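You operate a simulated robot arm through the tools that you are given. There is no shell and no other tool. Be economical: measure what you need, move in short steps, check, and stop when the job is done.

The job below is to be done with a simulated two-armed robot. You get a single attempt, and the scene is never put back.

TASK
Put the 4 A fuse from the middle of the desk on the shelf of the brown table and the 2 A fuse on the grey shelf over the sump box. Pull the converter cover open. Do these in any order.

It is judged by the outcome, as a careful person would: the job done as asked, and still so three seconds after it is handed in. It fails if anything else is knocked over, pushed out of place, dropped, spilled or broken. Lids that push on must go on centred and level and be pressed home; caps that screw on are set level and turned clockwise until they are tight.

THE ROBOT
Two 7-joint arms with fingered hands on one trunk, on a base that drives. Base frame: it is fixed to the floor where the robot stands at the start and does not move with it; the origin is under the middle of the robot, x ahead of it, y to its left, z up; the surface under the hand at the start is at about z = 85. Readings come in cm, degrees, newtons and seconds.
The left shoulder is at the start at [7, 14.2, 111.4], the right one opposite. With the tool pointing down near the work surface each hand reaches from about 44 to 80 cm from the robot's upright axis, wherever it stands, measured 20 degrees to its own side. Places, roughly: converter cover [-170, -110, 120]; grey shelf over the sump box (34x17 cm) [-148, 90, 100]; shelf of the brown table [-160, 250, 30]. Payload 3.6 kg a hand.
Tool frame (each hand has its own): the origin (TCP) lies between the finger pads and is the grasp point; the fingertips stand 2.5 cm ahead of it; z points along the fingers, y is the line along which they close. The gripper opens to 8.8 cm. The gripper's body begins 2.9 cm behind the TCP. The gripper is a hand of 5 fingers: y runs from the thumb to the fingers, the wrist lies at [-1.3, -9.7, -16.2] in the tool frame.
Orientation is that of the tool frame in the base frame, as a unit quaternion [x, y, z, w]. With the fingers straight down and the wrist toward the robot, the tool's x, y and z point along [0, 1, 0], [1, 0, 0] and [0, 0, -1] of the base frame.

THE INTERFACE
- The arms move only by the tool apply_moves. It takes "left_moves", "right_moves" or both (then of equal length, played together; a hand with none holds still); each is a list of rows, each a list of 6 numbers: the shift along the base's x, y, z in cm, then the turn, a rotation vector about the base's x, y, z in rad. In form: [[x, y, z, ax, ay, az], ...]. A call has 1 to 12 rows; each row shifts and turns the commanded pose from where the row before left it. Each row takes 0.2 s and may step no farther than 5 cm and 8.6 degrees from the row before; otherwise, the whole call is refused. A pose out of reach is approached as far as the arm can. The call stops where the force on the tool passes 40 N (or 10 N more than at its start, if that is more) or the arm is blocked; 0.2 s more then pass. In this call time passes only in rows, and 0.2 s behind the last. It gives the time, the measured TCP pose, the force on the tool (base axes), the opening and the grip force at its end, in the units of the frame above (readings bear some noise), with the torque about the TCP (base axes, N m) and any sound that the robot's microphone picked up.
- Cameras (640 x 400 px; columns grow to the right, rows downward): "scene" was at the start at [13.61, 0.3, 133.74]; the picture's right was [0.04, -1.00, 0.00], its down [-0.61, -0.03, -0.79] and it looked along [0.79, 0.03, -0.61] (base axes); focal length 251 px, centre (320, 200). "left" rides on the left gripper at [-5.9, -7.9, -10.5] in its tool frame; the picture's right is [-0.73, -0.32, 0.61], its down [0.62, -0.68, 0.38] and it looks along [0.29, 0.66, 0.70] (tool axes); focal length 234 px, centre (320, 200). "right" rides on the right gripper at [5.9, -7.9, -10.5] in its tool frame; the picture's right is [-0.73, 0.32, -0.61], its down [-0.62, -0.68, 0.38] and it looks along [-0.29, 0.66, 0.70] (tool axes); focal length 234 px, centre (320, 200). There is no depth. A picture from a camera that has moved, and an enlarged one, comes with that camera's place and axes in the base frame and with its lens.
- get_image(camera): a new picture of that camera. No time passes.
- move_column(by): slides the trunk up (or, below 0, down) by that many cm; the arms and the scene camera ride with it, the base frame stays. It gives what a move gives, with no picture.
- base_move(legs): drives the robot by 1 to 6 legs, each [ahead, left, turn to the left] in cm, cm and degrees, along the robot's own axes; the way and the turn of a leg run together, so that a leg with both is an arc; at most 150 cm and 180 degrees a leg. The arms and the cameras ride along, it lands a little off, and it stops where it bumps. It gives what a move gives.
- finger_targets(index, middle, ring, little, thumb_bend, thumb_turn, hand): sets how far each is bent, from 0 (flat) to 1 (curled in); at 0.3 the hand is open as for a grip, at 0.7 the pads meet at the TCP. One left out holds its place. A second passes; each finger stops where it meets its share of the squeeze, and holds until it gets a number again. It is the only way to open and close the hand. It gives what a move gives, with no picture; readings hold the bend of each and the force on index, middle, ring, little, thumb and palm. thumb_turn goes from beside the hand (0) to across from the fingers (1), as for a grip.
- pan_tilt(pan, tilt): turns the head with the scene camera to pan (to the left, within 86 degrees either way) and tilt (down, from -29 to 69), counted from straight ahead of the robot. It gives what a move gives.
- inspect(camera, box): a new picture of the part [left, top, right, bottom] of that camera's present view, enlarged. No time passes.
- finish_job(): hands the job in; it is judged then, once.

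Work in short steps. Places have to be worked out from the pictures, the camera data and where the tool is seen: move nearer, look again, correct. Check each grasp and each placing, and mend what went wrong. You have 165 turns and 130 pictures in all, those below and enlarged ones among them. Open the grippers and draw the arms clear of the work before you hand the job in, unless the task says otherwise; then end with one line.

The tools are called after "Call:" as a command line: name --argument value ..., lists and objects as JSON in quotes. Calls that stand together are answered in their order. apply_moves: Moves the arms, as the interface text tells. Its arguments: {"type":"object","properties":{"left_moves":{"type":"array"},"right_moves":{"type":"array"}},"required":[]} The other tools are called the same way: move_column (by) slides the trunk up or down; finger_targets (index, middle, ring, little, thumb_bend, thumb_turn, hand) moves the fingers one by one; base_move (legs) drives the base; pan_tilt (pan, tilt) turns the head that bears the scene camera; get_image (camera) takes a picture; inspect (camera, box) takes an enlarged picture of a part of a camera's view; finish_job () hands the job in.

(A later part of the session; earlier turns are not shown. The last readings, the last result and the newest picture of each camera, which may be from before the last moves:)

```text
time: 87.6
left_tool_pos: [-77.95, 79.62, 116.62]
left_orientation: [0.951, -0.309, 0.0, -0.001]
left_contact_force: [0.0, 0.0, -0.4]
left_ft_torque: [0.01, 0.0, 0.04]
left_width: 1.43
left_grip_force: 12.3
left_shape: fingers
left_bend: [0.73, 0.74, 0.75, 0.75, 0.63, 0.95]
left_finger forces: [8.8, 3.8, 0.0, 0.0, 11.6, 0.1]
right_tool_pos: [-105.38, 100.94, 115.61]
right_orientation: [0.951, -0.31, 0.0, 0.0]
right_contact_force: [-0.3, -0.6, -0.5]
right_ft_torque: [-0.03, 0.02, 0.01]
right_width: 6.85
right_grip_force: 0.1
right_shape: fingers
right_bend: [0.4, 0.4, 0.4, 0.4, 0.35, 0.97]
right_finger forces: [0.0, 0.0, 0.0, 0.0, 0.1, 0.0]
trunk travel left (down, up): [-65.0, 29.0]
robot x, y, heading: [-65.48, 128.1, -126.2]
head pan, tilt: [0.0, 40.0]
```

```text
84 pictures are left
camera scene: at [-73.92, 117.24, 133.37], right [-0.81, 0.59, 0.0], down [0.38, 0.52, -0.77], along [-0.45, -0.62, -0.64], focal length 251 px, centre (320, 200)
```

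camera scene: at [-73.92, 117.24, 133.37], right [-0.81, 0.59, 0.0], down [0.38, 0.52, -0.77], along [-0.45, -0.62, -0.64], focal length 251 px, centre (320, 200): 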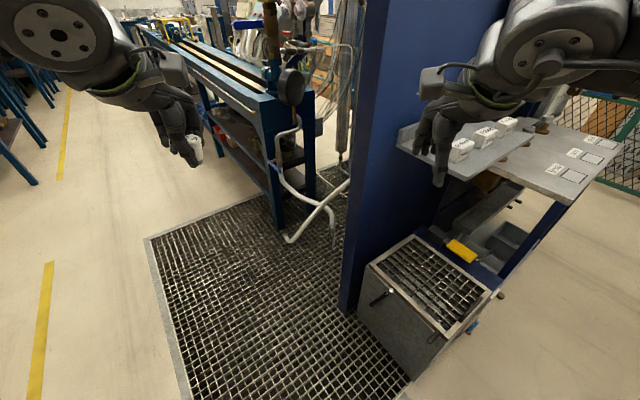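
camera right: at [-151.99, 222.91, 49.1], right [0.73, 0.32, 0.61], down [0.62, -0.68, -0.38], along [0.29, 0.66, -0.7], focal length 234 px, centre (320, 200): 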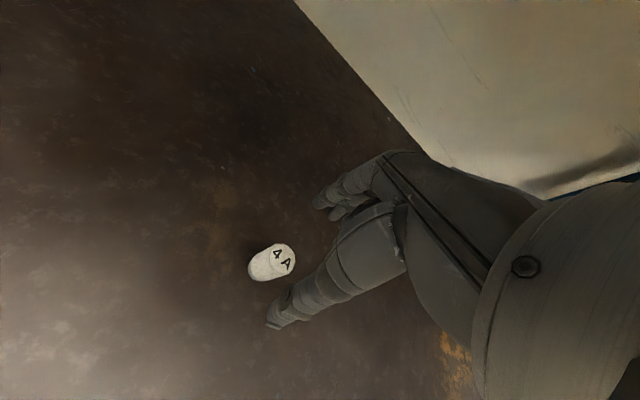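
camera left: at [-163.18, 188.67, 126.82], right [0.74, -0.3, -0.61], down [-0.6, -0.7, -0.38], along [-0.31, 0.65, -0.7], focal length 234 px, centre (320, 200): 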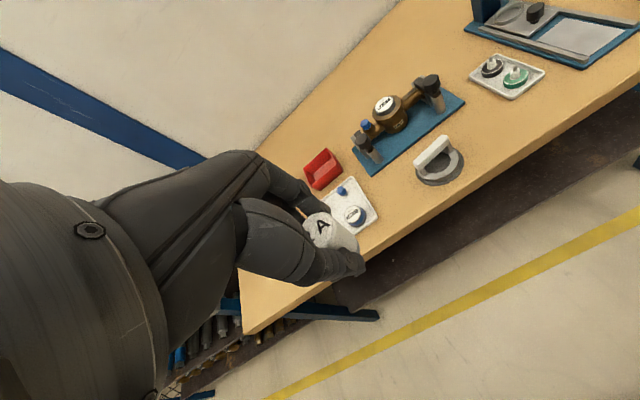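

Clear view. I'll slide right about 62 cm to stand off the shelf, turning to heading 240.

Call:
base_move --legs '[[0, 0, 6], [0, -62, 0]]'

Call:
pan_tilt --pan 15 --tilt 35

Call:
get_image --camera "scene"

Call:
get_image --camera "left"

```text
time: 91.7
left_tool_pos: [-127.15, 110.43, 116.55]
left_orientation: [0.963, -0.27, 0.0, 0.0]
left_contact_force: [-0.9, 0.3, -1.1]
left_ft_torque: [0.02, -0.03, -0.01]
left_width: 1.4
left_grip_force: 11.9
left_shape: fingers
left_bend: [0.73, 0.74, 0.75, 0.75, 0.63, 0.95]
left_finger forces: [8.8, 3.9, 0.0, 0.1, 11.7, 0.0]
right_tool_pos: [-156.45, 129.64, 115.62]
right_orientation: [0.963, -0.27, 0.0, 0.0]
right_contact_force: [-0.2, 0.2, -0.5]
right_ft_torque: [0.0, 0.02, 0.02]
right_width: 6.86
right_grip_force: 0.0
right_shape: fingers
right_bend: [0.4, 0.4, 0.4, 0.4, 0.35, 0.97]
right_finger forces: [0.0, 0.0, 0.0, 0.0, 0.0, 0.1]
trunk travel left (down, up): [-65.0, 29.0]
robot x, y, heading: [-119.52, 159.71, -121.4]
head pan, tilt: [0.0, 40.0]
```

```text
time: 92.4
left_tool_pos: [-127.26, 110.54, 116.6]
left_orientation: [0.962, -0.271, 0.0, -0.001]
left_contact_force: [0.0, 0.9, -0.1]
left_ft_torque: [-0.04, 0.02, 0.01]
left_width: 1.41
left_grip_force: 12.0
left_shape: fingers
left_bend: [0.73, 0.74, 0.75, 0.75, 0.63, 0.95]
left_finger forces: [8.8, 3.9, 0.1, 0.0, 11.6, 0.0]
right_tool_pos: [-156.38, 129.61, 115.62]
right_orientation: [0.963, -0.27, 0.0, 0.0]
right_contact_force: [-0.6, 0.9, 0.1]
right_ft_torque: [-0.01, 0.02, 0.0]
right_width: 6.86
right_grip_force: 0.0
right_shape: fingers
right_bend: [0.4, 0.4, 0.4, 0.4, 0.35, 0.97]
right_finger forces: [0.0, 0.0, 0.0, 0.0, 0.1, 0.0]
trunk travel left (down, up): [-65.0, 29.0]
robot x, y, heading: [-119.47, 159.93, -121.7]
head pan, tilt: [15.0, 35.0]
```

```text
83 pictures are left
camera scene: at [-124.46, 147.2, 134.13], right [-0.96, 0.28, 0.0], down [0.16, 0.55, -0.82], along [-0.23, -0.79, -0.57], focal length 251 px, centre (320, 200)
```

scene: 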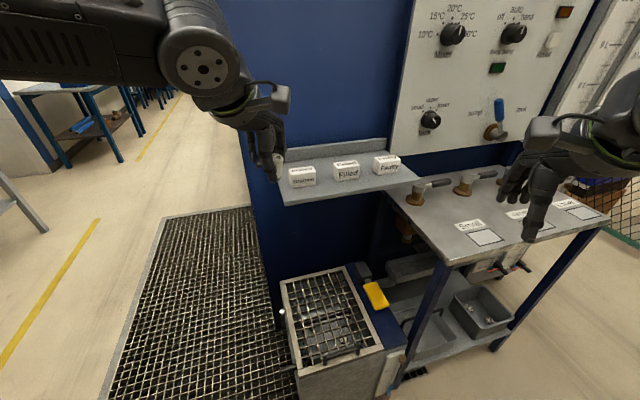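

```text
82 pictures are left
camera left: at [-128.13, 120.52, 127.17], right [-0.45, 0.65, -0.61], down [0.89, 0.26, -0.38], along [-0.1, -0.71, -0.7], focal length 234 px, centre (320, 200)
```

left: 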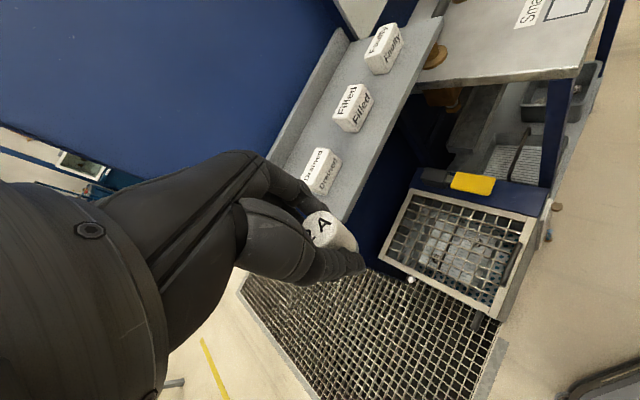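

Inspecting the shelf to find the free spot.

Call:
inspect --camera "scene" --box '[250, 110, 430, 222]'

Call:
inspect --camera "left" --box '[240, 0, 480, 240]'

```text
3.56 times, centred on (340, 166) of scene
camera zoom: at [-124.46, 147.2, 134.13], right [-0.96, 0.28, 0.0], down [0.16, 0.55, -0.82], along [-0.23, -0.79, -0.57], focal length 893 px, centre (249, 321)
```

zoom: 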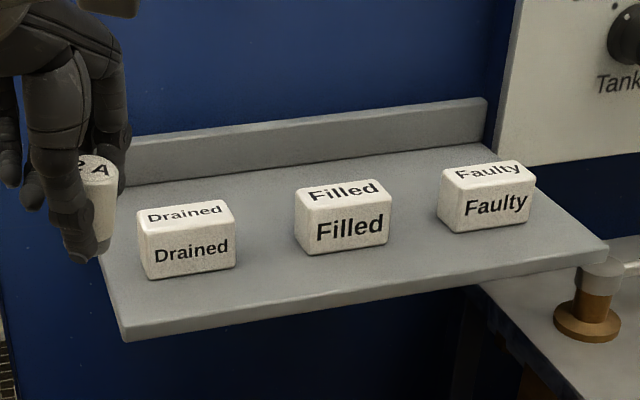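

```text
1.67 times, centred on (360, 120) of left
camera zoom: at [-128.13, 120.52, 127.17], right [-0.45, 0.65, -0.61], down [0.89, 0.26, -0.38], along [-0.1, -0.71, -0.7], focal length 390 px, centre (253, 333)
```

zoom: 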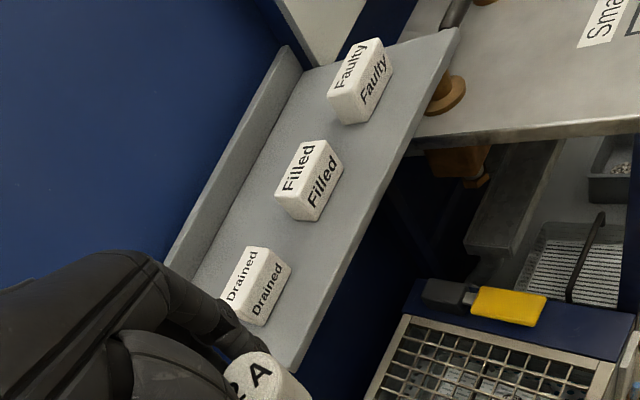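

The shelf is at z ≈ 102 and y ≈ 84–102. The free front strip (y 96.5–102) in the gap between "Drained" and "Filled" (x ≈ −141) is the best spot. I'll approach facing −y and yaw the hand so its other fingers hang off the front of the shelf, away from the blocks.

Call:
base_move --legs '[[0, 0, 31.6], [0, -38, 0]]'

Call:
pan_tilt --pan 0 --tilt 40

Call:
get_image --camera "scene"

```text
time: 96.4
left_tool_pos: [-139.17, 113.92, 116.66]
left_orientation: [1.0, -0.004, -0.001, -0.001]
left_contact_force: [-0.2, -0.2, -1.1]
left_ft_torque: [0.04, 0.0, 0.02]
left_width: 1.41
left_grip_force: 12.1
left_shape: fingers
left_bend: [0.73, 0.74, 0.75, 0.75, 0.63, 0.95]
left_finger forces: [8.6, 3.9, 0.0, 0.1, 11.4, 0.0]
right_tool_pos: [-174.03, 115.07, 115.65]
right_orientation: [1.0, -0.003, 0.0, 0.001]
right_contact_force: [-0.4, 0.0, -0.3]
right_ft_torque: [-0.01, 0.03, -0.01]
right_width: 6.85
right_grip_force: 0.0
right_shape: fingers
right_bend: [0.4, 0.4, 0.4, 0.4, 0.35, 0.97]
right_finger forces: [0.0, 0.0, 0.0, 0.1, 0.0, 0.1]
trunk travel left (down, up): [-65.0, 29.0]
robot x, y, heading: [-158.28, 160.69, -90.5]
head pan, tilt: [15.0, 35.0]
```

```text
time: 97.1
left_tool_pos: [-139.14, 113.85, 116.49]
left_orientation: [1.0, -0.004, 0.0, 0.0]
left_contact_force: [-0.4, -0.8, 0.6]
left_ft_torque: [0.05, 0.01, 0.02]
left_width: 1.38
left_grip_force: 12.8
left_shape: fingers
left_bend: [0.73, 0.74, 0.75, 0.75, 0.63, 0.95]
left_finger forces: [8.8, 3.8, 0.1, 0.1, 11.5, 0.0]
right_tool_pos: [-173.96, 115.09, 115.66]
right_orientation: [1.0, -0.004, 0.0, 0.0]
right_contact_force: [-0.1, -0.1, 0.4]
right_ft_torque: [0.03, 0.01, -0.03]
right_width: 6.84
right_grip_force: 0.0
right_shape: fingers
right_bend: [0.4, 0.4, 0.4, 0.4, 0.35, 0.97]
right_finger forces: [0.1, 0.0, 0.0, 0.1, 0.1, 0.1]
trunk travel left (down, up): [-65.0, 29.0]
robot x, y, heading: [-157.75, 160.41, -90.7]
head pan, tilt: [0.0, 40.0]
```

```text
79 pictures are left
camera scene: at [-157.99, 146.73, 133.38], right [-1.0, 0.01, 0.0], down [0.01, 0.64, -0.77], along [-0.01, -0.77, -0.64], focal length 251 px, centre (320, 200)
```

scene: 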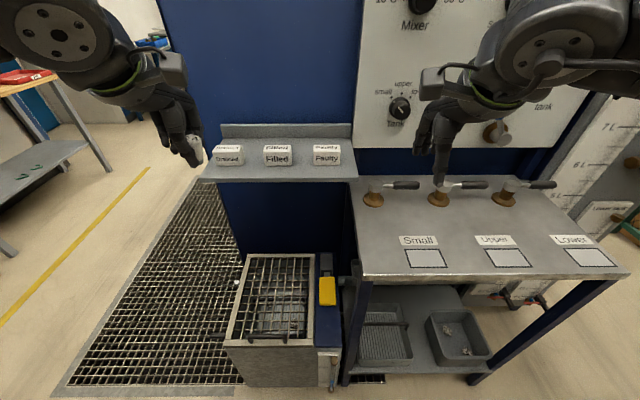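

Now yaw the left hand by +40° in place, then inspect.

Call:
apply_moves --left_moves '[[0, 0, 0, 0, 0, 0.14], [0, 0, 0, 0, 0, 0.14], [0, 0, 0, 0, 0, 0.14], [0, 0, 0, 0, 0, 0.14], [0, 0, 0, 0, 0, 0.14]]'

Call:
inspect --camera "scene" --box '[130, 70, 370, 220]'

Call:
get_image --camera "left"

```text
time: 98.3
left_tool_pos: [-138.06, 114.0, 115.85]
left_orientation: [0.941, 0.339, -0.003, 0.0]
left_contact_force: [0.3, -0.7, 0.1]
left_ft_torque: [0.02, 0.01, -0.01]
left_width: 1.4
left_grip_force: 11.8
left_shape: fingers
left_bend: [0.73, 0.74, 0.75, 0.75, 0.63, 0.95]
left_finger forces: [8.7, 3.4, 0.0, 0.1, 11.2, 0.1]
left hand out of reach, approached as far as the arm can: row 5
right_tool_pos: [-173.85, 115.19, 115.65]
right_orientation: [1.0, -0.004, 0.0, 0.001]
right_contact_force: [-0.8, -0.2, 0.9]
right_ft_torque: [0.03, 0.0, 0.0]
right_width: 6.83
right_grip_force: 0.0
right_shape: fingers
right_bend: [0.4, 0.4, 0.4, 0.4, 0.35, 0.97]
right_finger forces: [0.1, 0.1, 0.0, 0.0, 0.0, 0.0]
trunk travel left (down, up): [-65.0, 29.0]
robot x, y, heading: [-158.09, 160.54, -90.6]
head pan, tilt: [0.0, 40.0]
```

```text
2.67 times, centred on (250, 145) of scene
camera zoom: at [-157.94, 146.73, 133.37], right [-1.0, 0.01, 0.0], down [0.01, 0.64, -0.77], along [-0.01, -0.77, -0.64], focal length 670 px, centre (507, 347)
```

zoom: 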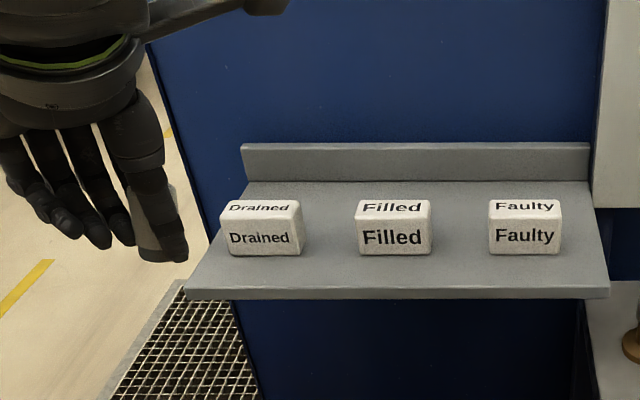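

```text
77 pictures are left
camera left: at [-147.55, 116.62, 126.66], right [-0.77, -0.22, -0.6], down [0.04, 0.92, -0.39], along [0.64, -0.32, -0.7], focal length 234 px, centre (320, 200)
```

left: 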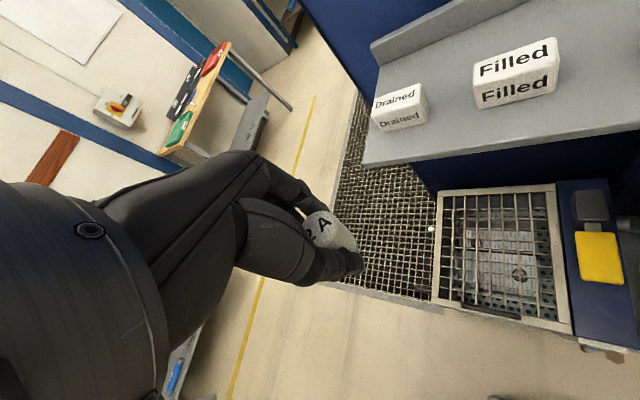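

Both cameras agree: gap x −140…−145.4, block fronts at y ≈ 95.7, shelf front at y ≈ 102. I'm moving the left hand above (−142.8, 98.6).

Call:
apply_moves --left_moves '[[-1.2, -3.85, -0.8, 0, 0, 0], [-1.2, -3.85, -0.8, 0, 0, 0], [-1.2, -3.85, -0.8, 0, 0, 0], [-1.1, -3.85, -0.8, 0, 0, 0]]'

Call:
inspect --camera "scene" --box '[130, 70, 370, 220]'

Call:
get_image --camera "left"

```text
time: 99.3
left_tool_pos: [-136.27, 101.75, 109.62]
left_orientation: [0.941, 0.338, -0.002, 0.0]
left_contact_force: [0.3, -0.3, -0.1]
left_ft_torque: [0.04, 0.0, 0.01]
left_width: 1.39
left_grip_force: 11.6
left_shape: fingers
left_bend: [0.73, 0.74, 0.75, 0.75, 0.63, 0.95]
left_finger forces: [8.7, 3.3, 0.0, 0.1, 11.1, 0.0]
left hand out of reach, approached as far as the arm can: row 1, 2, 3, 4
right_tool_pos: [-174.0, 114.85, 115.63]
right_orientation: [1.0, -0.004, 0.0, 0.0]
right_contact_force: [0.0, 0.3, 0.3]
right_ft_torque: [0.04, -0.01, 0.0]
right_width: 6.87
right_grip_force: 0.1
right_shape: fingers
right_bend: [0.4, 0.4, 0.4, 0.4, 0.35, 0.97]
right_finger forces: [0.0, 0.0, 0.0, 0.0, 0.0, 0.0]
trunk travel left (down, up): [-65.0, 29.0]
robot x, y, heading: [-157.85, 160.0, -90.1]
head pan, tilt: [0.0, 40.0]
```

```text
2.67 times, centred on (250, 145) of scene
camera zoom: at [-157.93, 146.51, 133.35], right [-1.0, 0.01, 0.0], down [0.0, 0.64, -0.76], along [-0.01, -0.76, -0.64], focal length 670 px, centre (507, 347)
```

zoom: 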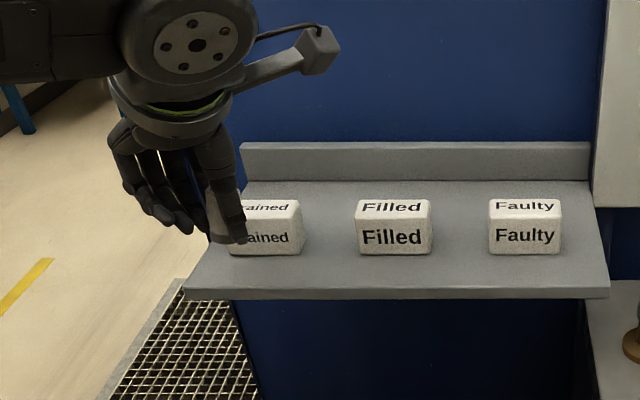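

```text
75 pictures are left
camera left: at [-145.73, 104.11, 120.2], right [-0.77, -0.21, -0.6], down [0.05, 0.92, -0.38], along [0.64, -0.32, -0.7], focal length 234 px, centre (320, 200)
```

left: 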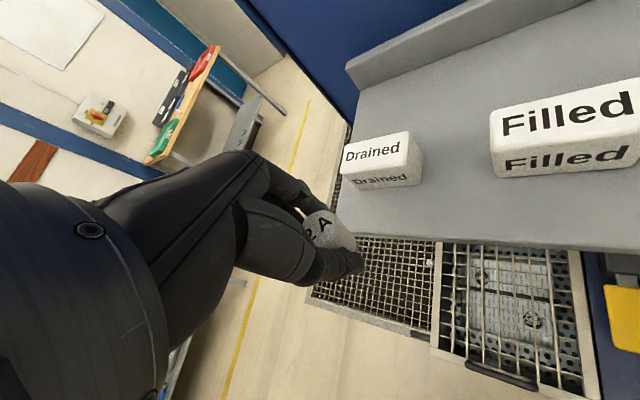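

That yaw is too much for the arm at this stance. I'll retrace, reduce the hand yaw to 20°, and turn the base by 10° instead.

Call:
apply_moves --left_moves '[[1.1, 3.85, 0.8, 0, 0, 0], [1.2, 3.85, 0.8, 0, 0, 0], [1.2, 3.85, 0.8, 0, 0, -0.11], [1.2, 3.85, 0.8, 0, 0, -0.12], [0, 0, 0, 0, 0, -0.12]]'

Call:
base_move --legs '[[0, -15, 0], [0, 0, 10.5]]'

Call:
get_image --camera "scene"

```text
time: 100.5
left_tool_pos: [-131.66, 116.81, 113.03]
left_orientation: [0.986, 0.169, 0.0, -0.001]
left_contact_force: [0.2, 0.2, 0.1]
left_ft_torque: [0.05, -0.03, 0.01]
left_width: 1.37
left_grip_force: 11.5
left_shape: fingers
left_bend: [0.73, 0.74, 0.75, 0.75, 0.63, 0.95]
left_finger forces: [8.7, 3.3, 0.0, 0.1, 11.1, 0.1]
right_tool_pos: [-174.03, 115.0, 115.64]
right_orientation: [1.0, -0.004, -0.001, 0.0]
right_contact_force: [0.2, 0.2, 0.7]
right_ft_torque: [-0.04, 0.0, -0.02]
right_width: 6.85
right_grip_force: 0.1
right_shape: fingers
right_bend: [0.4, 0.4, 0.4, 0.4, 0.35, 0.97]
right_finger forces: [0.0, 0.0, 0.0, 0.0, 0.1, 0.1]
trunk travel left (down, up): [-65.0, 29.0]
robot x, y, heading: [-157.76, 160.42, -90.3]
head pan, tilt: [0.0, 40.0]
```

```text
time: 102.6
left_tool_pos: [-139.58, 122.56, 112.9]
left_orientation: [0.966, 0.26, 0.0, 0.0]
left_contact_force: [-0.1, 0.4, -0.3]
left_ft_torque: [0.02, -0.01, 0.05]
left_width: 1.37
left_grip_force: 11.7
left_shape: fingers
left_bend: [0.73, 0.74, 0.75, 0.75, 0.63, 0.95]
left_finger forces: [8.5, 3.2, 0.1, 0.0, 11.2, 0.0]
right_tool_pos: [-180.81, 113.09, 115.79]
right_orientation: [0.996, 0.091, 0.002, 0.0]
right_contact_force: [0.4, 0.0, 0.6]
right_ft_torque: [-0.01, 0.01, -0.02]
right_width: 6.88
right_grip_force: 0.0
right_shape: fingers
right_bend: [0.4, 0.4, 0.4, 0.4, 0.35, 0.97]
right_finger forces: [0.0, 0.0, 0.0, 0.0, 0.0, 0.0]
trunk travel left (down, up): [-65.0, 29.0]
robot x, y, heading: [-172.86, 160.3, -79.9]
head pan, tilt: [0.0, 40.0]
```

```text
74 pictures are left
camera scene: at [-170.9, 147.04, 133.37], right [-0.98, -0.18, 0.0], down [-0.11, 0.63, -0.77], along [0.14, -0.75, -0.64], focal length 251 px, centre (320, 200)
```

scene: 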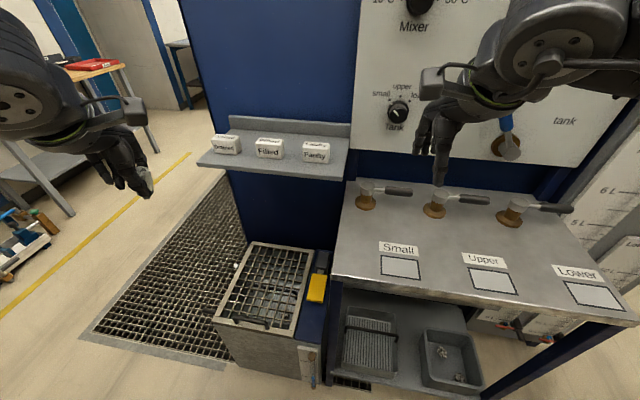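

Hand yaw is now 30° from −y as wanted. Moving over the target at safe height.

Call:
apply_moves --left_moves '[[-0.5, -3.8, 0.2, 0, 0, 0], [-0.5, -3.8, 0, 0, 0, 0], [-0.5, -3.8, 0, 0, 0, 0], [-0.5, -3.8, 0, 0, 0, 0], [-0.6, -3.8, 0, 0, 0, 0]]'

Call:
get_image --camera "left"

Call:
inspect --camera "scene" --box '[130, 70, 370, 220]'

```text
time: 103.8
left_tool_pos: [-141.95, 103.14, 113.15]
left_orientation: [0.965, 0.261, -0.002, -0.002]
left_contact_force: [0.3, 0.5, -0.6]
left_ft_torque: [0.03, 0.0, 0.0]
left_width: 1.4
left_grip_force: 11.8
left_shape: fingers
left_bend: [0.73, 0.75, 0.75, 0.75, 0.63, 0.95]
left_finger forces: [8.8, 3.4, 0.0, 0.1, 11.0, 0.0]
right_tool_pos: [-180.69, 112.81, 115.54]
right_orientation: [0.996, 0.089, 0.001, -0.001]
right_contact_force: [-0.3, -0.8, -0.7]
right_ft_torque: [0.03, -0.01, 0.03]
right_width: 6.87
right_grip_force: 0.0
right_shape: fingers
right_bend: [0.4, 0.4, 0.4, 0.4, 0.35, 0.97]
right_finger forces: [0.1, 0.0, 0.0, 0.0, 0.0, 0.1]
trunk travel left (down, up): [-65.0, 29.0]
robot x, y, heading: [-173.32, 160.24, -79.8]
head pan, tilt: [0.0, 40.0]
```

```text
73 pictures are left
camera left: at [-150.89, 107.12, 123.76], right [-0.79, -0.09, -0.61], down [0.19, 0.9, -0.38], along [0.58, -0.42, -0.7], focal length 234 px, centre (320, 200)
```

left: 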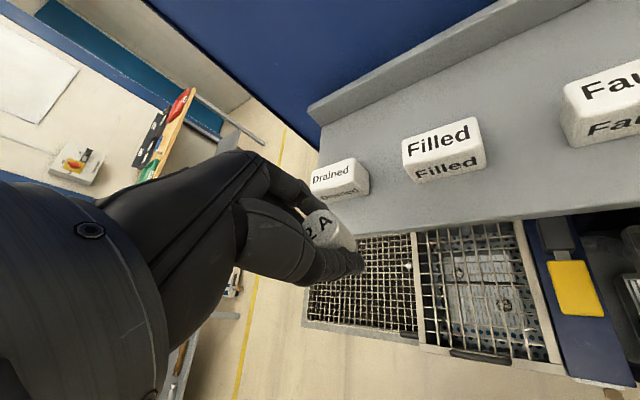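

```text
2.67 times, centred on (250, 145) of scene
camera zoom: at [-170.74, 146.79, 133.34], right [-0.98, -0.18, 0.0], down [-0.11, 0.63, -0.76], along [0.14, -0.75, -0.64], focal length 670 px, centre (507, 347)
```

zoom: 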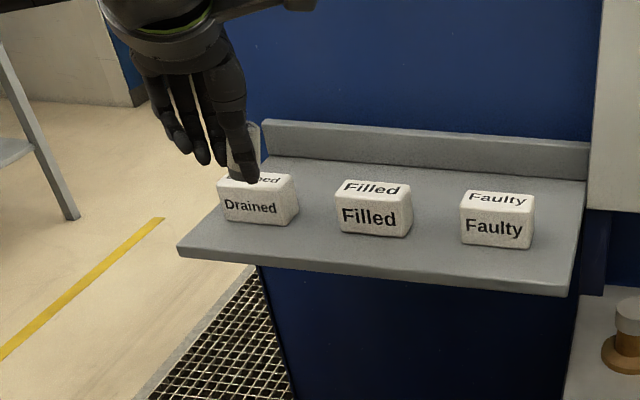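

The gap is confirmed at x −140…−145.3, fronts at y ≈ 95, shelf edge near y ≈ 100–101. Target is (−143.2, 97.8); I'll descend partway and check.

Call:
apply_moves --left_moves '[[-0.65, -2.65, 0, 0, 0, 0], [-0.6, -2.65, 0, 0, 0, 0], [0, 0, -3, 0, 0, 0]]'

Call:
get_image --camera "left"

Call:
inspect --camera "scene" --box '[170, 90, 330, 190]'

```text
time: 104.6
left_tool_pos: [-141.65, 100.8, 109.39]
left_orientation: [0.966, 0.26, 0.0, 0.0]
left_contact_force: [0.3, -0.4, 0.4]
left_ft_torque: [-0.03, 0.01, 0.01]
left_width: 1.36
left_grip_force: 11.7
left_shape: fingers
left_bend: [0.73, 0.75, 0.75, 0.75, 0.63, 0.95]
left_finger forces: [8.7, 3.3, 0.0, 0.1, 10.9, 0.0]
left hand out of reach, approached as far as the arm can: row 1, 2
right_tool_pos: [-180.58, 112.99, 115.58]
right_orientation: [0.996, 0.089, 0.0, 0.0]
right_contact_force: [0.0, 0.2, -0.9]
right_ft_torque: [-0.02, 0.03, 0.01]
right_width: 6.86
right_grip_force: 0.1
right_shape: fingers
right_bend: [0.4, 0.4, 0.4, 0.4, 0.35, 0.97]
right_finger forces: [0.0, 0.1, 0.0, 0.0, 0.0, 0.1]
trunk travel left (down, up): [-65.0, 29.0]
robot x, y, heading: [-172.88, 160.56, -79.9]
head pan, tilt: [0.0, 40.0]
```

```text
71 pictures are left
camera left: at [-150.67, 104.86, 119.94], right [-0.79, -0.09, -0.61], down [0.2, 0.9, -0.38], along [0.58, -0.42, -0.7], focal length 234 px, centre (320, 200)
```

left: 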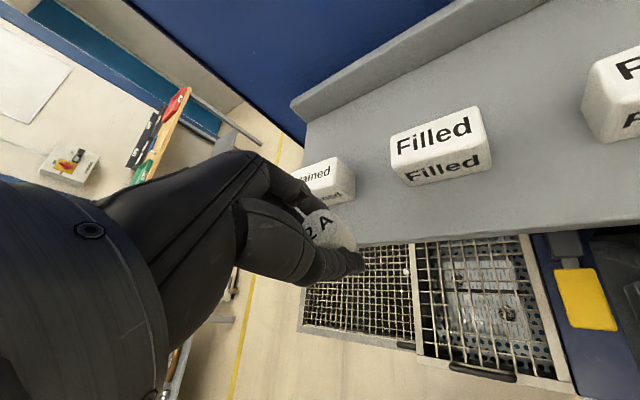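

```text
4.00 times, centred on (250, 140) of scene
camera zoom: at [-170.84, 147.07, 133.38], right [-0.98, -0.18, 0.0], down [-0.11, 0.63, -0.77], along [0.14, -0.75, -0.64], focal length 1005 px, centre (600, 440)
```

zoom: 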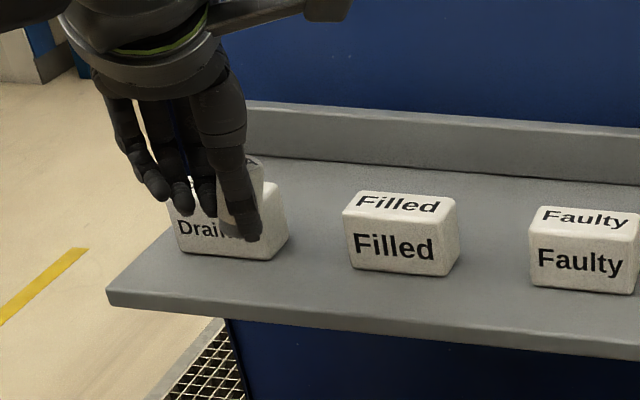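

Reach is limited at this height. Raising the trunk 16 cm puts the target in the arm's better range; I'll then re-lower the hand.

Call:
move_column --by 16

Call:
apply_moves --left_moves '[[0, 0, -4, 0, 0, 0], [0, 0, -4, 0, 0, 0], [-0.8, -1.5, -4, 0, 0, 0], [-0.8, -1.5, 0, 0, 0, 0]]'

```text
time: 106.5
left_tool_pos: [-141.7, 100.85, 125.34]
left_orientation: [0.965, 0.261, -0.001, -0.001]
left_contact_force: [-0.4, 0.5, -0.3]
left_ft_torque: [0.03, -0.02, -0.04]
left_width: 1.35
left_grip_force: 12.0
left_shape: fingers
left_bend: [0.73, 0.75, 0.75, 0.75, 0.63, 0.95]
left_finger forces: [8.7, 3.4, 0.0, 0.0, 10.9, 0.0]
right_tool_pos: [-180.73, 112.97, 131.6]
right_orientation: [0.996, 0.089, 0.0, 0.0]
right_contact_force: [0.0, 0.5, 0.2]
right_ft_torque: [0.04, 0.0, 0.02]
right_width: 6.87
right_grip_force: 0.0
right_shape: fingers
right_bend: [0.4, 0.4, 0.4, 0.4, 0.35, 0.97]
right_finger forces: [0.1, 0.0, 0.1, 0.0, 0.0, 0.0]
trunk travel left (down, up): [-81.0, 13.0]
robot x, y, heading: [-173.02, 160.48, -79.7]
head pan, tilt: [0.0, 40.0]
```

```text
time: 107.5
left_tool_pos: [-141.5, 100.64, 113.85]
left_orientation: [0.966, 0.26, 0.0, 0.0]
left_contact_force: [-0.2, 0.8, -1.0]
left_ft_torque: [0.03, -0.04, 0.03]
left_width: 1.38
left_grip_force: 11.8
left_shape: fingers
left_bend: [0.73, 0.75, 0.75, 0.75, 0.63, 0.95]
left_finger forces: [8.7, 3.4, 0.1, 0.1, 11.0, 0.0]
left hand out of reach, approached as far as the arm can: row 3, 4
right_tool_pos: [-180.84, 113.08, 131.73]
right_orientation: [0.996, 0.09, 0.0, 0.001]
right_contact_force: [0.3, 0.2, 0.5]
right_ft_torque: [0.03, -0.03, -0.01]
right_width: 6.83
right_grip_force: 0.2
right_shape: fingers
right_bend: [0.4, 0.4, 0.4, 0.4, 0.35, 0.97]
right_finger forces: [0.0, 0.0, 0.0, 0.0, 0.0, 0.0]
trunk travel left (down, up): [-81.0, 13.0]
robot x, y, heading: [-173.19, 160.81, -79.9]
head pan, tilt: [0.0, 40.0]
```

The arm is at a limit inward, so I'll use the base for the horizontal offset and the trunk for the descent, with the hand held still.

Call:
base_move --legs '[[2.5, -2.2, 0]]'

Call:
get_image --camera "left"

```text
time: 108.3
left_tool_pos: [-142.9, 98.23, 114.08]
left_orientation: [0.965, 0.261, -0.003, 0.001]
left_contact_force: [0.6, 1.6, -0.6]
left_ft_torque: [0.0, -0.02, -0.01]
left_width: 1.37
left_grip_force: 11.6
left_shape: fingers
left_bend: [0.73, 0.75, 0.75, 0.75, 0.63, 0.95]
left_finger forces: [8.7, 3.3, 0.1, 0.0, 10.9, 0.0]
right_tool_pos: [-181.98, 110.78, 132.04]
right_orientation: [0.996, 0.089, -0.001, 0.002]
right_contact_force: [0.4, 0.5, 0.2]
right_ft_torque: [-0.04, 0.01, -0.04]
right_width: 6.85
right_grip_force: 0.1
right_shape: fingers
right_bend: [0.4, 0.4, 0.4, 0.4, 0.35, 0.97]
right_finger forces: [0.1, 0.0, 0.1, 0.1, 0.0, 0.1]
trunk travel left (down, up): [-81.0, 13.0]
robot x, y, heading: [-174.76, 157.33, -79.6]
head pan, tilt: [0.0, 40.0]
```

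```text
69 pictures are left
camera left: at [-151.85, 102.42, 124.73], right [-0.79, -0.09, -0.6], down [0.19, 0.9, -0.39], along [0.58, -0.43, -0.7], focal length 234 px, centre (320, 200)
```

left: 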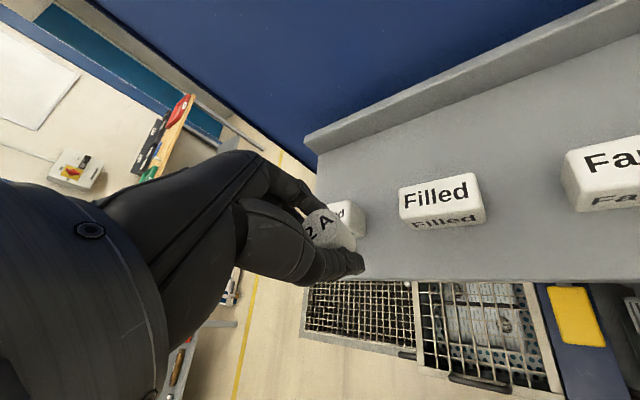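

Projecting straight down, the fuse would land only about 1 cm inside the edge. I'll move 1.3 cm further in.

Call:
base_move --legs '[[1.3, -0.3, 0]]'

Call:
move_column --by -5

Call:
get_image --camera "left"

Call:
inspect --camera "scene" --box '[170, 120, 330, 220]'

```text
time: 109.1
left_tool_pos: [-143.22, 96.78, 114.04]
left_orientation: [0.966, 0.26, -0.001, 0.001]
left_contact_force: [0.0, 0.8, -0.4]
left_ft_torque: [-0.02, -0.01, 0.03]
left_width: 1.38
left_grip_force: 11.3
left_shape: fingers
left_bend: [0.73, 0.75, 0.75, 0.75, 0.63, 0.95]
left_finger forces: [8.7, 3.4, 0.0, 0.0, 10.9, 0.1]
right_tool_pos: [-182.5, 109.18, 131.84]
right_orientation: [0.996, 0.09, 0.0, 0.003]
right_contact_force: [-0.2, 0.8, 0.3]
right_ft_torque: [-0.03, -0.02, 0.0]
right_width: 6.84
right_grip_force: 0.1
right_shape: fingers
right_bend: [0.4, 0.4, 0.4, 0.4, 0.35, 0.97]
right_finger forces: [0.0, 0.0, 0.0, 0.0, 0.0, 0.1]
trunk travel left (down, up): [-81.0, 13.0]
robot x, y, heading: [-174.76, 156.41, -80.0]
head pan, tilt: [0.0, 40.0]
```

```text
time: 110.0
left_tool_pos: [-143.17, 96.44, 108.93]
left_orientation: [0.966, 0.26, -0.001, 0.0]
left_contact_force: [-0.1, -0.2, -0.6]
left_ft_torque: [0.06, 0.04, -0.02]
left_width: 1.38
left_grip_force: 11.7
left_shape: fingers
left_bend: [0.73, 0.75, 0.75, 0.75, 0.63, 0.95]
left_finger forces: [8.7, 3.5, 0.1, 0.1, 10.9, 0.0]
right_tool_pos: [-182.39, 108.77, 126.77]
right_orientation: [0.996, 0.09, 0.0, 0.001]
right_contact_force: [-0.3, 0.4, -0.2]
right_ft_torque: [-0.01, -0.02, 0.0]
right_width: 6.87
right_grip_force: 0.0
right_shape: fingers
right_bend: [0.4, 0.4, 0.4, 0.4, 0.35, 0.97]
right_finger forces: [0.0, 0.0, 0.0, 0.1, 0.0, 0.1]
trunk travel left (down, up): [-76.0, 18.0]
robot x, y, heading: [-174.92, 156.79, -79.8]
head pan, tilt: [0.0, 40.0]
```

```text
68 pictures are left
camera left: at [-152.25, 100.48, 119.49], right [-0.79, -0.09, -0.61], down [0.19, 0.9, -0.38], along [0.58, -0.42, -0.7], focal length 234 px, centre (320, 200)
```

left: 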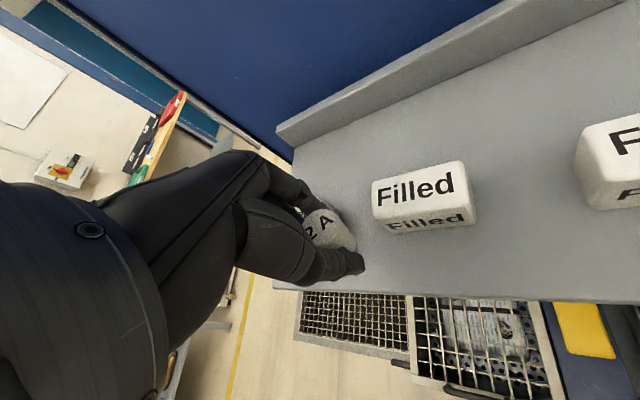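

```text
4.00 times, centred on (250, 170) of scene
camera zoom: at [-172.55, 142.88, 144.37], right [-0.98, -0.18, 0.0], down [-0.11, 0.63, -0.77], along [0.14, -0.75, -0.64], focal length 1005 px, centre (600, 320)
```

zoom: 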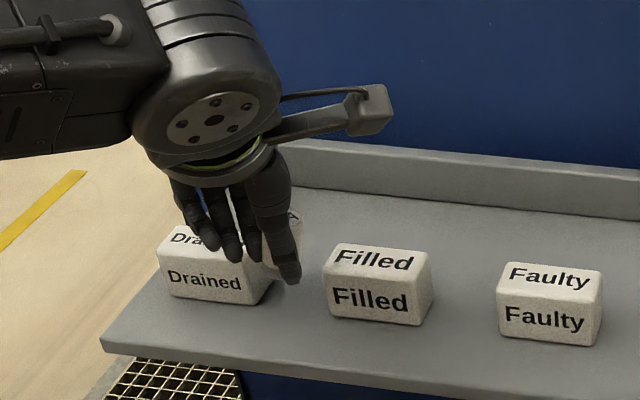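

It's now about 2.9 cm inside the edge. I'll shift back 0.6 cm for finger clearance, then lower 2 cm and check.

Call:
apply_moves --left_moves '[[0, 0.6, 0, 0, 0, 0]]'

Call:
move_column --by -2

Call:
get_image --camera "left"

Call:
inspect --camera "scene" --box '[170, 120, 330, 220]'

```text
time: 110.4
left_tool_pos: [-143.25, 97.03, 108.82]
left_orientation: [0.966, 0.26, -0.001, 0.0]
left_contact_force: [0.6, -0.3, -0.8]
left_ft_torque: [0.01, 0.01, 0.01]
left_width: 1.38
left_grip_force: 11.2
left_shape: fingers
left_bend: [0.73, 0.75, 0.75, 0.75, 0.63, 0.95]
left_finger forces: [8.7, 3.3, 0.0, 0.1, 10.9, 0.0]
right_tool_pos: [-182.52, 108.9, 126.56]
right_orientation: [0.996, 0.09, 0.0, 0.001]
right_contact_force: [0.3, 0.1, -0.1]
right_ft_torque: [0.0, 0.0, 0.02]
right_width: 6.84
right_grip_force: 0.1
right_shape: fingers
right_bend: [0.4, 0.4, 0.4, 0.4, 0.35, 0.97]
right_finger forces: [0.1, 0.1, 0.0, 0.0, 0.0, 0.0]
trunk travel left (down, up): [-76.0, 18.0]
robot x, y, heading: [-174.73, 156.31, -79.9]
head pan, tilt: [0.0, 40.0]
```

```text
time: 111.1
left_tool_pos: [-143.31, 97.14, 106.85]
left_orientation: [0.965, 0.261, -0.001, 0.0]
left_contact_force: [0.2, 0.3, 0.4]
left_ft_torque: [0.01, 0.0, 0.0]
left_width: 1.38
left_grip_force: 11.2
left_shape: fingers
left_bend: [0.73, 0.75, 0.75, 0.75, 0.63, 0.95]
left_finger forces: [8.7, 3.4, 0.0, 0.1, 10.9, 0.1]
right_tool_pos: [-182.52, 108.87, 124.53]
right_orientation: [0.996, 0.09, 0.001, 0.002]
right_contact_force: [0.1, 0.5, 0.3]
right_ft_torque: [0.03, -0.02, -0.02]
right_width: 6.87
right_grip_force: 0.2
right_shape: fingers
right_bend: [0.4, 0.4, 0.4, 0.4, 0.35, 0.97]
right_finger forces: [0.0, 0.1, 0.0, 0.1, 0.0, 0.0]
trunk travel left (down, up): [-74.0, 20.0]
robot x, y, heading: [-174.75, 156.5, -79.8]
head pan, tilt: [0.0, 40.0]
```

```text
66 pictures are left
camera left: at [-152.2, 101.09, 117.45], right [-0.79, -0.09, -0.61], down [0.19, 0.9, -0.38], along [0.58, -0.42, -0.7], focal length 234 px, centre (320, 200)
```

left: 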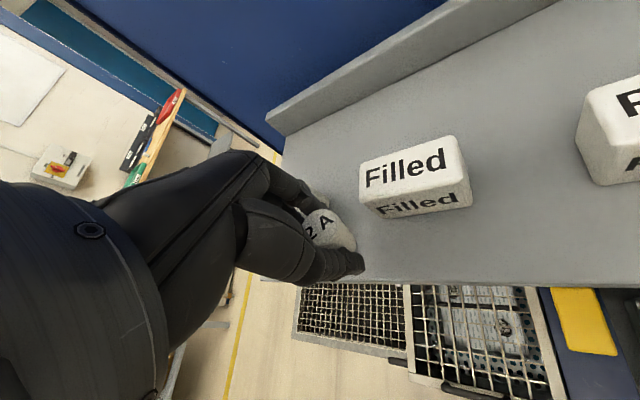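

```text
4.00 times, centred on (250, 170) of scene
camera zoom: at [-172.55, 142.9, 142.37], right [-0.98, -0.18, 0.0], down [-0.11, 0.63, -0.77], along [0.14, -0.75, -0.64], focal length 1005 px, centre (600, 320)
```

zoom: 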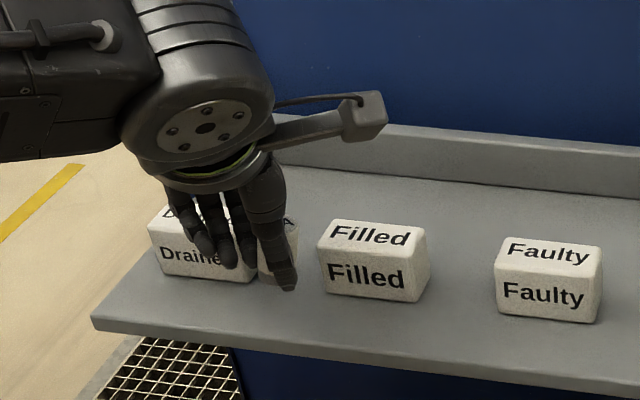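

The Drained block is undisturbed. Lowering to near contact.

Call:
move_column --by -1

Call:
apply_moves --left_moves '[[0, 0, -0.3, 0, 0, 0]]'

Call:
inspect --camera "scene" --box '[170, 120, 330, 220]'

```text
time: 111.7
left_tool_pos: [-143.23, 97.1, 105.8]
left_orientation: [0.965, 0.261, -0.001, 0.0]
left_contact_force: [0.9, 0.5, -0.3]
left_ft_torque: [0.0, -0.03, -0.03]
left_width: 1.37
left_grip_force: 11.6
left_shape: fingers
left_bend: [0.73, 0.75, 0.75, 0.75, 0.63, 0.95]
left_finger forces: [8.6, 3.5, 0.0, 0.0, 10.9, 0.0]
right_tool_pos: [-182.43, 108.84, 123.6]
right_orientation: [0.996, 0.089, -0.001, 0.0]
right_contact_force: [0.0, 1.0, 0.0]
right_ft_torque: [-0.01, 0.04, 0.01]
right_width: 6.85
right_grip_force: 0.1
right_shape: fingers
right_bend: [0.4, 0.4, 0.4, 0.4, 0.35, 0.97]
right_finger forces: [0.0, 0.0, 0.0, 0.0, 0.0, 0.1]
trunk travel left (down, up): [-73.0, 21.0]
robot x, y, heading: [-174.86, 156.16, -79.6]
head pan, tilt: [0.0, 40.0]
```

```text
time: 112.0
left_tool_pos: [-143.08, 97.03, 105.57]
left_orientation: [0.965, 0.261, -0.001, 0.0]
left_contact_force: [-0.3, -0.2, -0.2]
left_ft_torque: [-0.02, 0.02, -0.02]
left_width: 1.38
left_grip_force: 11.3
left_shape: fingers
left_bend: [0.73, 0.75, 0.75, 0.75, 0.63, 0.95]
left_finger forces: [8.8, 3.4, 0.0, 0.1, 10.9, 0.0]
right_tool_pos: [-182.51, 108.88, 123.72]
right_orientation: [0.996, 0.09, 0.0, 0.002]
right_contact_force: [0.0, -1.1, 0.0]
right_ft_torque: [0.0, 0.01, 0.03]
right_width: 6.86
right_grip_force: 0.1
right_shape: fingers
right_bend: [0.4, 0.4, 0.4, 0.4, 0.35, 0.97]
right_finger forces: [0.0, 0.0, 0.0, 0.1, 0.0, 0.0]
trunk travel left (down, up): [-73.0, 21.0]
robot x, y, heading: [-174.83, 156.39, -79.7]
head pan, tilt: [0.0, 40.0]
```

```text
4.00 times, centred on (250, 170) of scene
camera zoom: at [-172.56, 142.86, 141.37], right [-0.98, -0.18, 0.0], down [-0.11, 0.63, -0.77], along [0.14, -0.75, -0.64], focal length 1005 px, centre (600, 320)
```

zoom: 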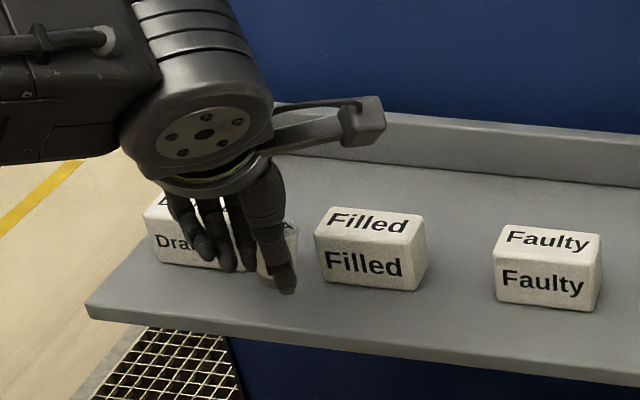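

The arm follows small downward steps without force. Continuing to feel for contact.

Call:
apply_moves --left_moves '[[0, 0, -0.3, 0, 0, 0]]'

Call:
apply_moves --left_moves '[[0, 0, -0.3, 0, 0, 0]]'

Call:
apply_moves --left_moves '[[0, 0, -0.3, 0, 0, 0]]'

```text
time: 112.5
left_tool_pos: [-143.15, 97.09, 105.22]
left_orientation: [0.965, 0.261, -0.001, 0.0]
left_contact_force: [-0.4, -0.3, 0.0]
left_ft_torque: [0.01, 0.0, 0.01]
left_width: 1.37
left_grip_force: 11.0
left_shape: fingers
left_bend: [0.73, 0.75, 0.75, 0.75, 0.63, 0.95]
left_finger forces: [8.8, 3.4, 0.0, 0.0, 10.9, 0.0]
right_tool_pos: [-182.39, 108.92, 123.8]
right_orientation: [0.996, 0.09, 0.0, 0.001]
right_contact_force: [-0.4, 0.1, -0.6]
right_ft_torque: [-0.01, 0.02, -0.01]
right_width: 6.82
right_grip_force: 0.1
right_shape: fingers
right_bend: [0.4, 0.4, 0.4, 0.4, 0.35, 0.97]
right_finger forces: [0.1, 0.1, 0.1, 0.0, 0.0, 0.0]
trunk travel left (down, up): [-73.0, 21.0]
robot x, y, heading: [-174.89, 156.3, -80.0]
head pan, tilt: [0.0, 40.0]
```

```text
time: 112.8
left_tool_pos: [-143.12, 97.05, 104.9]
left_orientation: [0.966, 0.26, 0.0, 0.0]
left_contact_force: [-0.6, 0.9, -0.3]
left_ft_torque: [0.01, -0.02, 0.03]
left_width: 1.37
left_grip_force: 11.7
left_shape: fingers
left_bend: [0.73, 0.75, 0.75, 0.75, 0.63, 0.95]
left_finger forces: [8.7, 3.4, 0.0, 0.1, 10.9, 0.0]
right_tool_pos: [-182.43, 108.89, 123.7]
right_orientation: [0.996, 0.09, -0.001, 0.001]
right_contact_force: [-1.1, 0.3, 0.7]
right_ft_torque: [0.02, -0.02, 0.0]
right_width: 6.83
right_grip_force: 0.1
right_shape: fingers
right_bend: [0.4, 0.4, 0.4, 0.4, 0.35, 0.97]
right_finger forces: [0.0, 0.0, 0.0, 0.1, 0.1, 0.0]
trunk travel left (down, up): [-73.0, 21.0]
robot x, y, heading: [-174.75, 156.44, -80.0]
head pan, tilt: [0.0, 40.0]
```

```text
time: 113.2
left_tool_pos: [-143.2, 97.08, 104.55]
left_orientation: [0.966, 0.26, 0.0, 0.0]
left_contact_force: [0.2, 0.0, 0.2]
left_ft_torque: [0.01, -0.03, -0.01]
left_width: 1.37
left_grip_force: 11.7
left_shape: fingers
left_bend: [0.73, 0.75, 0.75, 0.75, 0.63, 0.95]
left_finger forces: [8.7, 3.5, 0.0, 0.0, 11.0, 0.0]
right_tool_pos: [-182.39, 108.8, 123.7]
right_orientation: [0.996, 0.09, 0.0, 0.001]
right_contact_force: [0.7, 0.3, 0.1]
right_ft_torque: [0.02, 0.01, -0.05]
right_width: 6.87
right_grip_force: 0.0
right_shape: fingers
right_bend: [0.4, 0.4, 0.4, 0.4, 0.35, 0.97]
right_finger forces: [0.1, 0.0, 0.1, 0.0, 0.1, 0.0]
trunk travel left (down, up): [-73.0, 21.0]
robot x, y, heading: [-175.11, 156.41, -79.8]
head pan, tilt: [0.0, 40.0]
```

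Still no contact; continuing.

Call:
apply_moves --left_moves '[[0, 0, -0.3, 0, 0, 0]]'

Call:
apply_moves --left_moves '[[0, 0, -0.3, 0, 0, 0]]'

Call:
inspect --camera "scene" --box '[170, 120, 330, 220]'

Call:
get_image --camera "left"

```text
time: 113.7
left_tool_pos: [-143.2, 97.11, 104.33]
left_orientation: [0.965, 0.261, -0.001, 0.0]
left_contact_force: [-0.9, 0.2, -0.8]
left_ft_torque: [-0.01, 0.0, 0.01]
left_width: 1.38
left_grip_force: 11.6
left_shape: fingers
left_bend: [0.73, 0.75, 0.75, 0.75, 0.63, 0.95]
left_finger forces: [8.6, 3.3, 0.0, 0.0, 10.9, 0.0]
right_tool_pos: [-182.39, 108.89, 123.68]
right_orientation: [0.996, 0.09, 0.0, 0.001]
right_contact_force: [-0.4, 0.3, 0.3]
right_ft_torque: [0.03, 0.02, 0.0]
right_width: 6.87
right_grip_force: 0.1
right_shape: fingers
right_bend: [0.4, 0.4, 0.4, 0.4, 0.35, 0.97]
right_finger forces: [0.0, 0.0, 0.0, 0.1, 0.0, 0.0]
trunk travel left (down, up): [-73.0, 21.0]
robot x, y, heading: [-175.03, 156.4, -79.8]
head pan, tilt: [0.0, 40.0]
```

```text
time: 114.0
left_tool_pos: [-143.18, 97.06, 103.95]
left_orientation: [0.965, 0.261, 0.0, 0.0]
left_contact_force: [-0.1, 0.0, 0.3]
left_ft_torque: [0.02, 0.0, -0.01]
left_width: 1.38
left_grip_force: 11.1
left_shape: fingers
left_bend: [0.73, 0.75, 0.75, 0.75, 0.63, 0.95]
left_finger forces: [8.7, 3.5, 0.0, 0.0, 10.9, 0.0]
right_tool_pos: [-182.45, 108.86, 123.67]
right_orientation: [0.996, 0.09, 0.001, 0.002]
right_contact_force: [-0.6, -0.9, 0.1]
right_ft_torque: [0.02, -0.03, -0.01]
right_width: 6.86
right_grip_force: 0.0
right_shape: fingers
right_bend: [0.4, 0.4, 0.4, 0.4, 0.35, 0.97]
right_finger forces: [0.0, 0.0, 0.0, 0.0, 0.0, 0.0]
trunk travel left (down, up): [-73.0, 21.0]
robot x, y, heading: [-174.66, 156.43, -79.9]
head pan, tilt: [0.0, 40.0]
```

```text
4.00 times, centred on (250, 170) of scene
camera zoom: at [-172.55, 142.9, 141.37], right [-0.98, -0.18, 0.0], down [-0.11, 0.63, -0.77], along [0.14, -0.75, -0.64], focal length 1005 px, centre (600, 320)
```

zoom: 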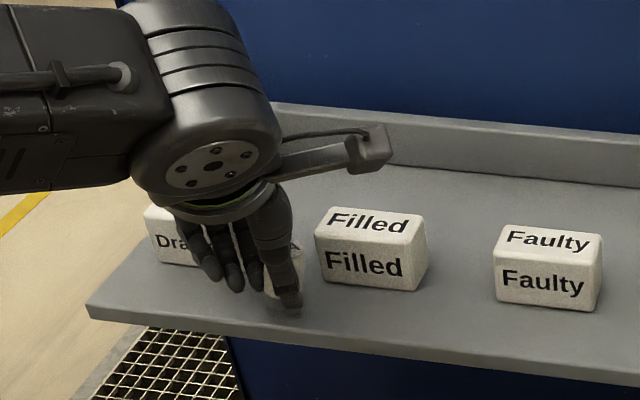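

```text
62 pictures are left
camera left: at [-152.18, 101.07, 114.59], right [-0.79, -0.09, -0.61], down [0.19, 0.9, -0.38], along [0.58, -0.42, -0.7], focal length 234 px, centre (320, 200)
```

left: 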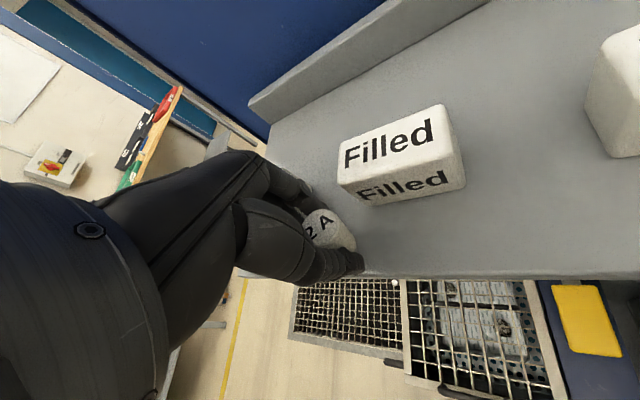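

The shelf must be a little lower than estimated. Continuing the descent in steps, still about 2 cm inside the edge.

Call:
apply_moves --left_moves '[[0, 0, -0.4, 0, 0, 0]]'

Call:
apply_moves --left_moves '[[0, 0, -0.4, 0, 0, 0]]'

Call:
apply_moves --left_moves '[[0, 0, -0.4, 0, 0, 0]]'

```text
time: 114.5
left_tool_pos: [-143.07, 97.01, 103.67]
left_orientation: [0.966, 0.26, -0.002, 0.001]
left_contact_force: [0.0, 0.4, -0.4]
left_ft_torque: [0.0, 0.01, -0.03]
left_width: 1.36
left_grip_force: 11.1
left_shape: fingers
left_bend: [0.73, 0.75, 0.75, 0.75, 0.63, 0.95]
left_finger forces: [8.7, 3.4, 0.0, 0.1, 10.9, 0.1]
right_tool_pos: [-182.47, 108.86, 123.63]
right_orientation: [0.996, 0.089, 0.001, 0.0]
right_contact_force: [-0.4, -0.1, 0.3]
right_ft_torque: [0.0, 0.01, -0.02]
right_width: 6.84
right_grip_force: 0.1
right_shape: fingers
right_bend: [0.4, 0.4, 0.4, 0.4, 0.35, 0.97]
right_finger forces: [0.0, 0.0, 0.1, 0.0, 0.1, 0.0]
trunk travel left (down, up): [-73.0, 21.0]
robot x, y, heading: [-174.95, 156.24, -79.9]
head pan, tilt: [0.0, 40.0]
```

```text
time: 114.8
left_tool_pos: [-142.97, 97.15, 103.33]
left_orientation: [0.966, 0.26, -0.001, 0.0]
left_contact_force: [0.5, -0.3, 0.1]
left_ft_torque: [-0.01, -0.03, -0.01]
left_width: 1.35
left_grip_force: 11.4
left_shape: fingers
left_bend: [0.73, 0.75, 0.75, 0.75, 0.63, 0.95]
left_finger forces: [8.7, 3.3, 0.0, 0.1, 10.9, 0.0]
right_tool_pos: [-182.5, 109.0, 123.78]
right_orientation: [0.996, 0.09, 0.0, 0.0]
right_contact_force: [0.1, 0.6, 0.5]
right_ft_torque: [-0.01, 0.0, 0.02]
right_width: 6.86
right_grip_force: 0.1
right_shape: fingers
right_bend: [0.4, 0.4, 0.4, 0.4, 0.35, 0.97]
right_finger forces: [0.0, 0.0, 0.1, 0.0, 0.1, 0.0]
trunk travel left (down, up): [-73.0, 21.0]
robot x, y, heading: [-174.9, 156.26, -80.0]
head pan, tilt: [0.0, 40.0]
```

```text
time: 115.2
left_tool_pos: [-143.09, 97.25, 103.0]
left_orientation: [0.966, 0.26, 0.0, 0.001]
left_contact_force: [0.2, -0.5, 2.9]
left_ft_torque: [-0.03, 0.07, 0.02]
left_width: 1.37
left_grip_force: 12.5
left_shape: fingers
left_bend: [0.73, 0.75, 0.75, 0.75, 0.63, 0.95]
left_finger forces: [10.0, 3.8, 0.0, 0.0, 11.3, 0.0]
right_tool_pos: [-182.5, 108.83, 123.73]
right_orientation: [0.996, 0.09, 0.0, 0.001]
right_contact_force: [-0.1, -0.4, 0.1]
right_ft_torque: [0.01, 0.01, -0.01]
right_width: 6.84
right_grip_force: 0.0
right_shape: fingers
right_bend: [0.4, 0.4, 0.4, 0.4, 0.35, 0.97]
right_finger forces: [0.0, 0.1, 0.0, 0.1, 0.0, 0.0]
trunk travel left (down, up): [-73.0, 21.0]
robot x, y, heading: [-174.77, 156.48, -79.6]
head pan, tilt: [0.0, 40.0]
```

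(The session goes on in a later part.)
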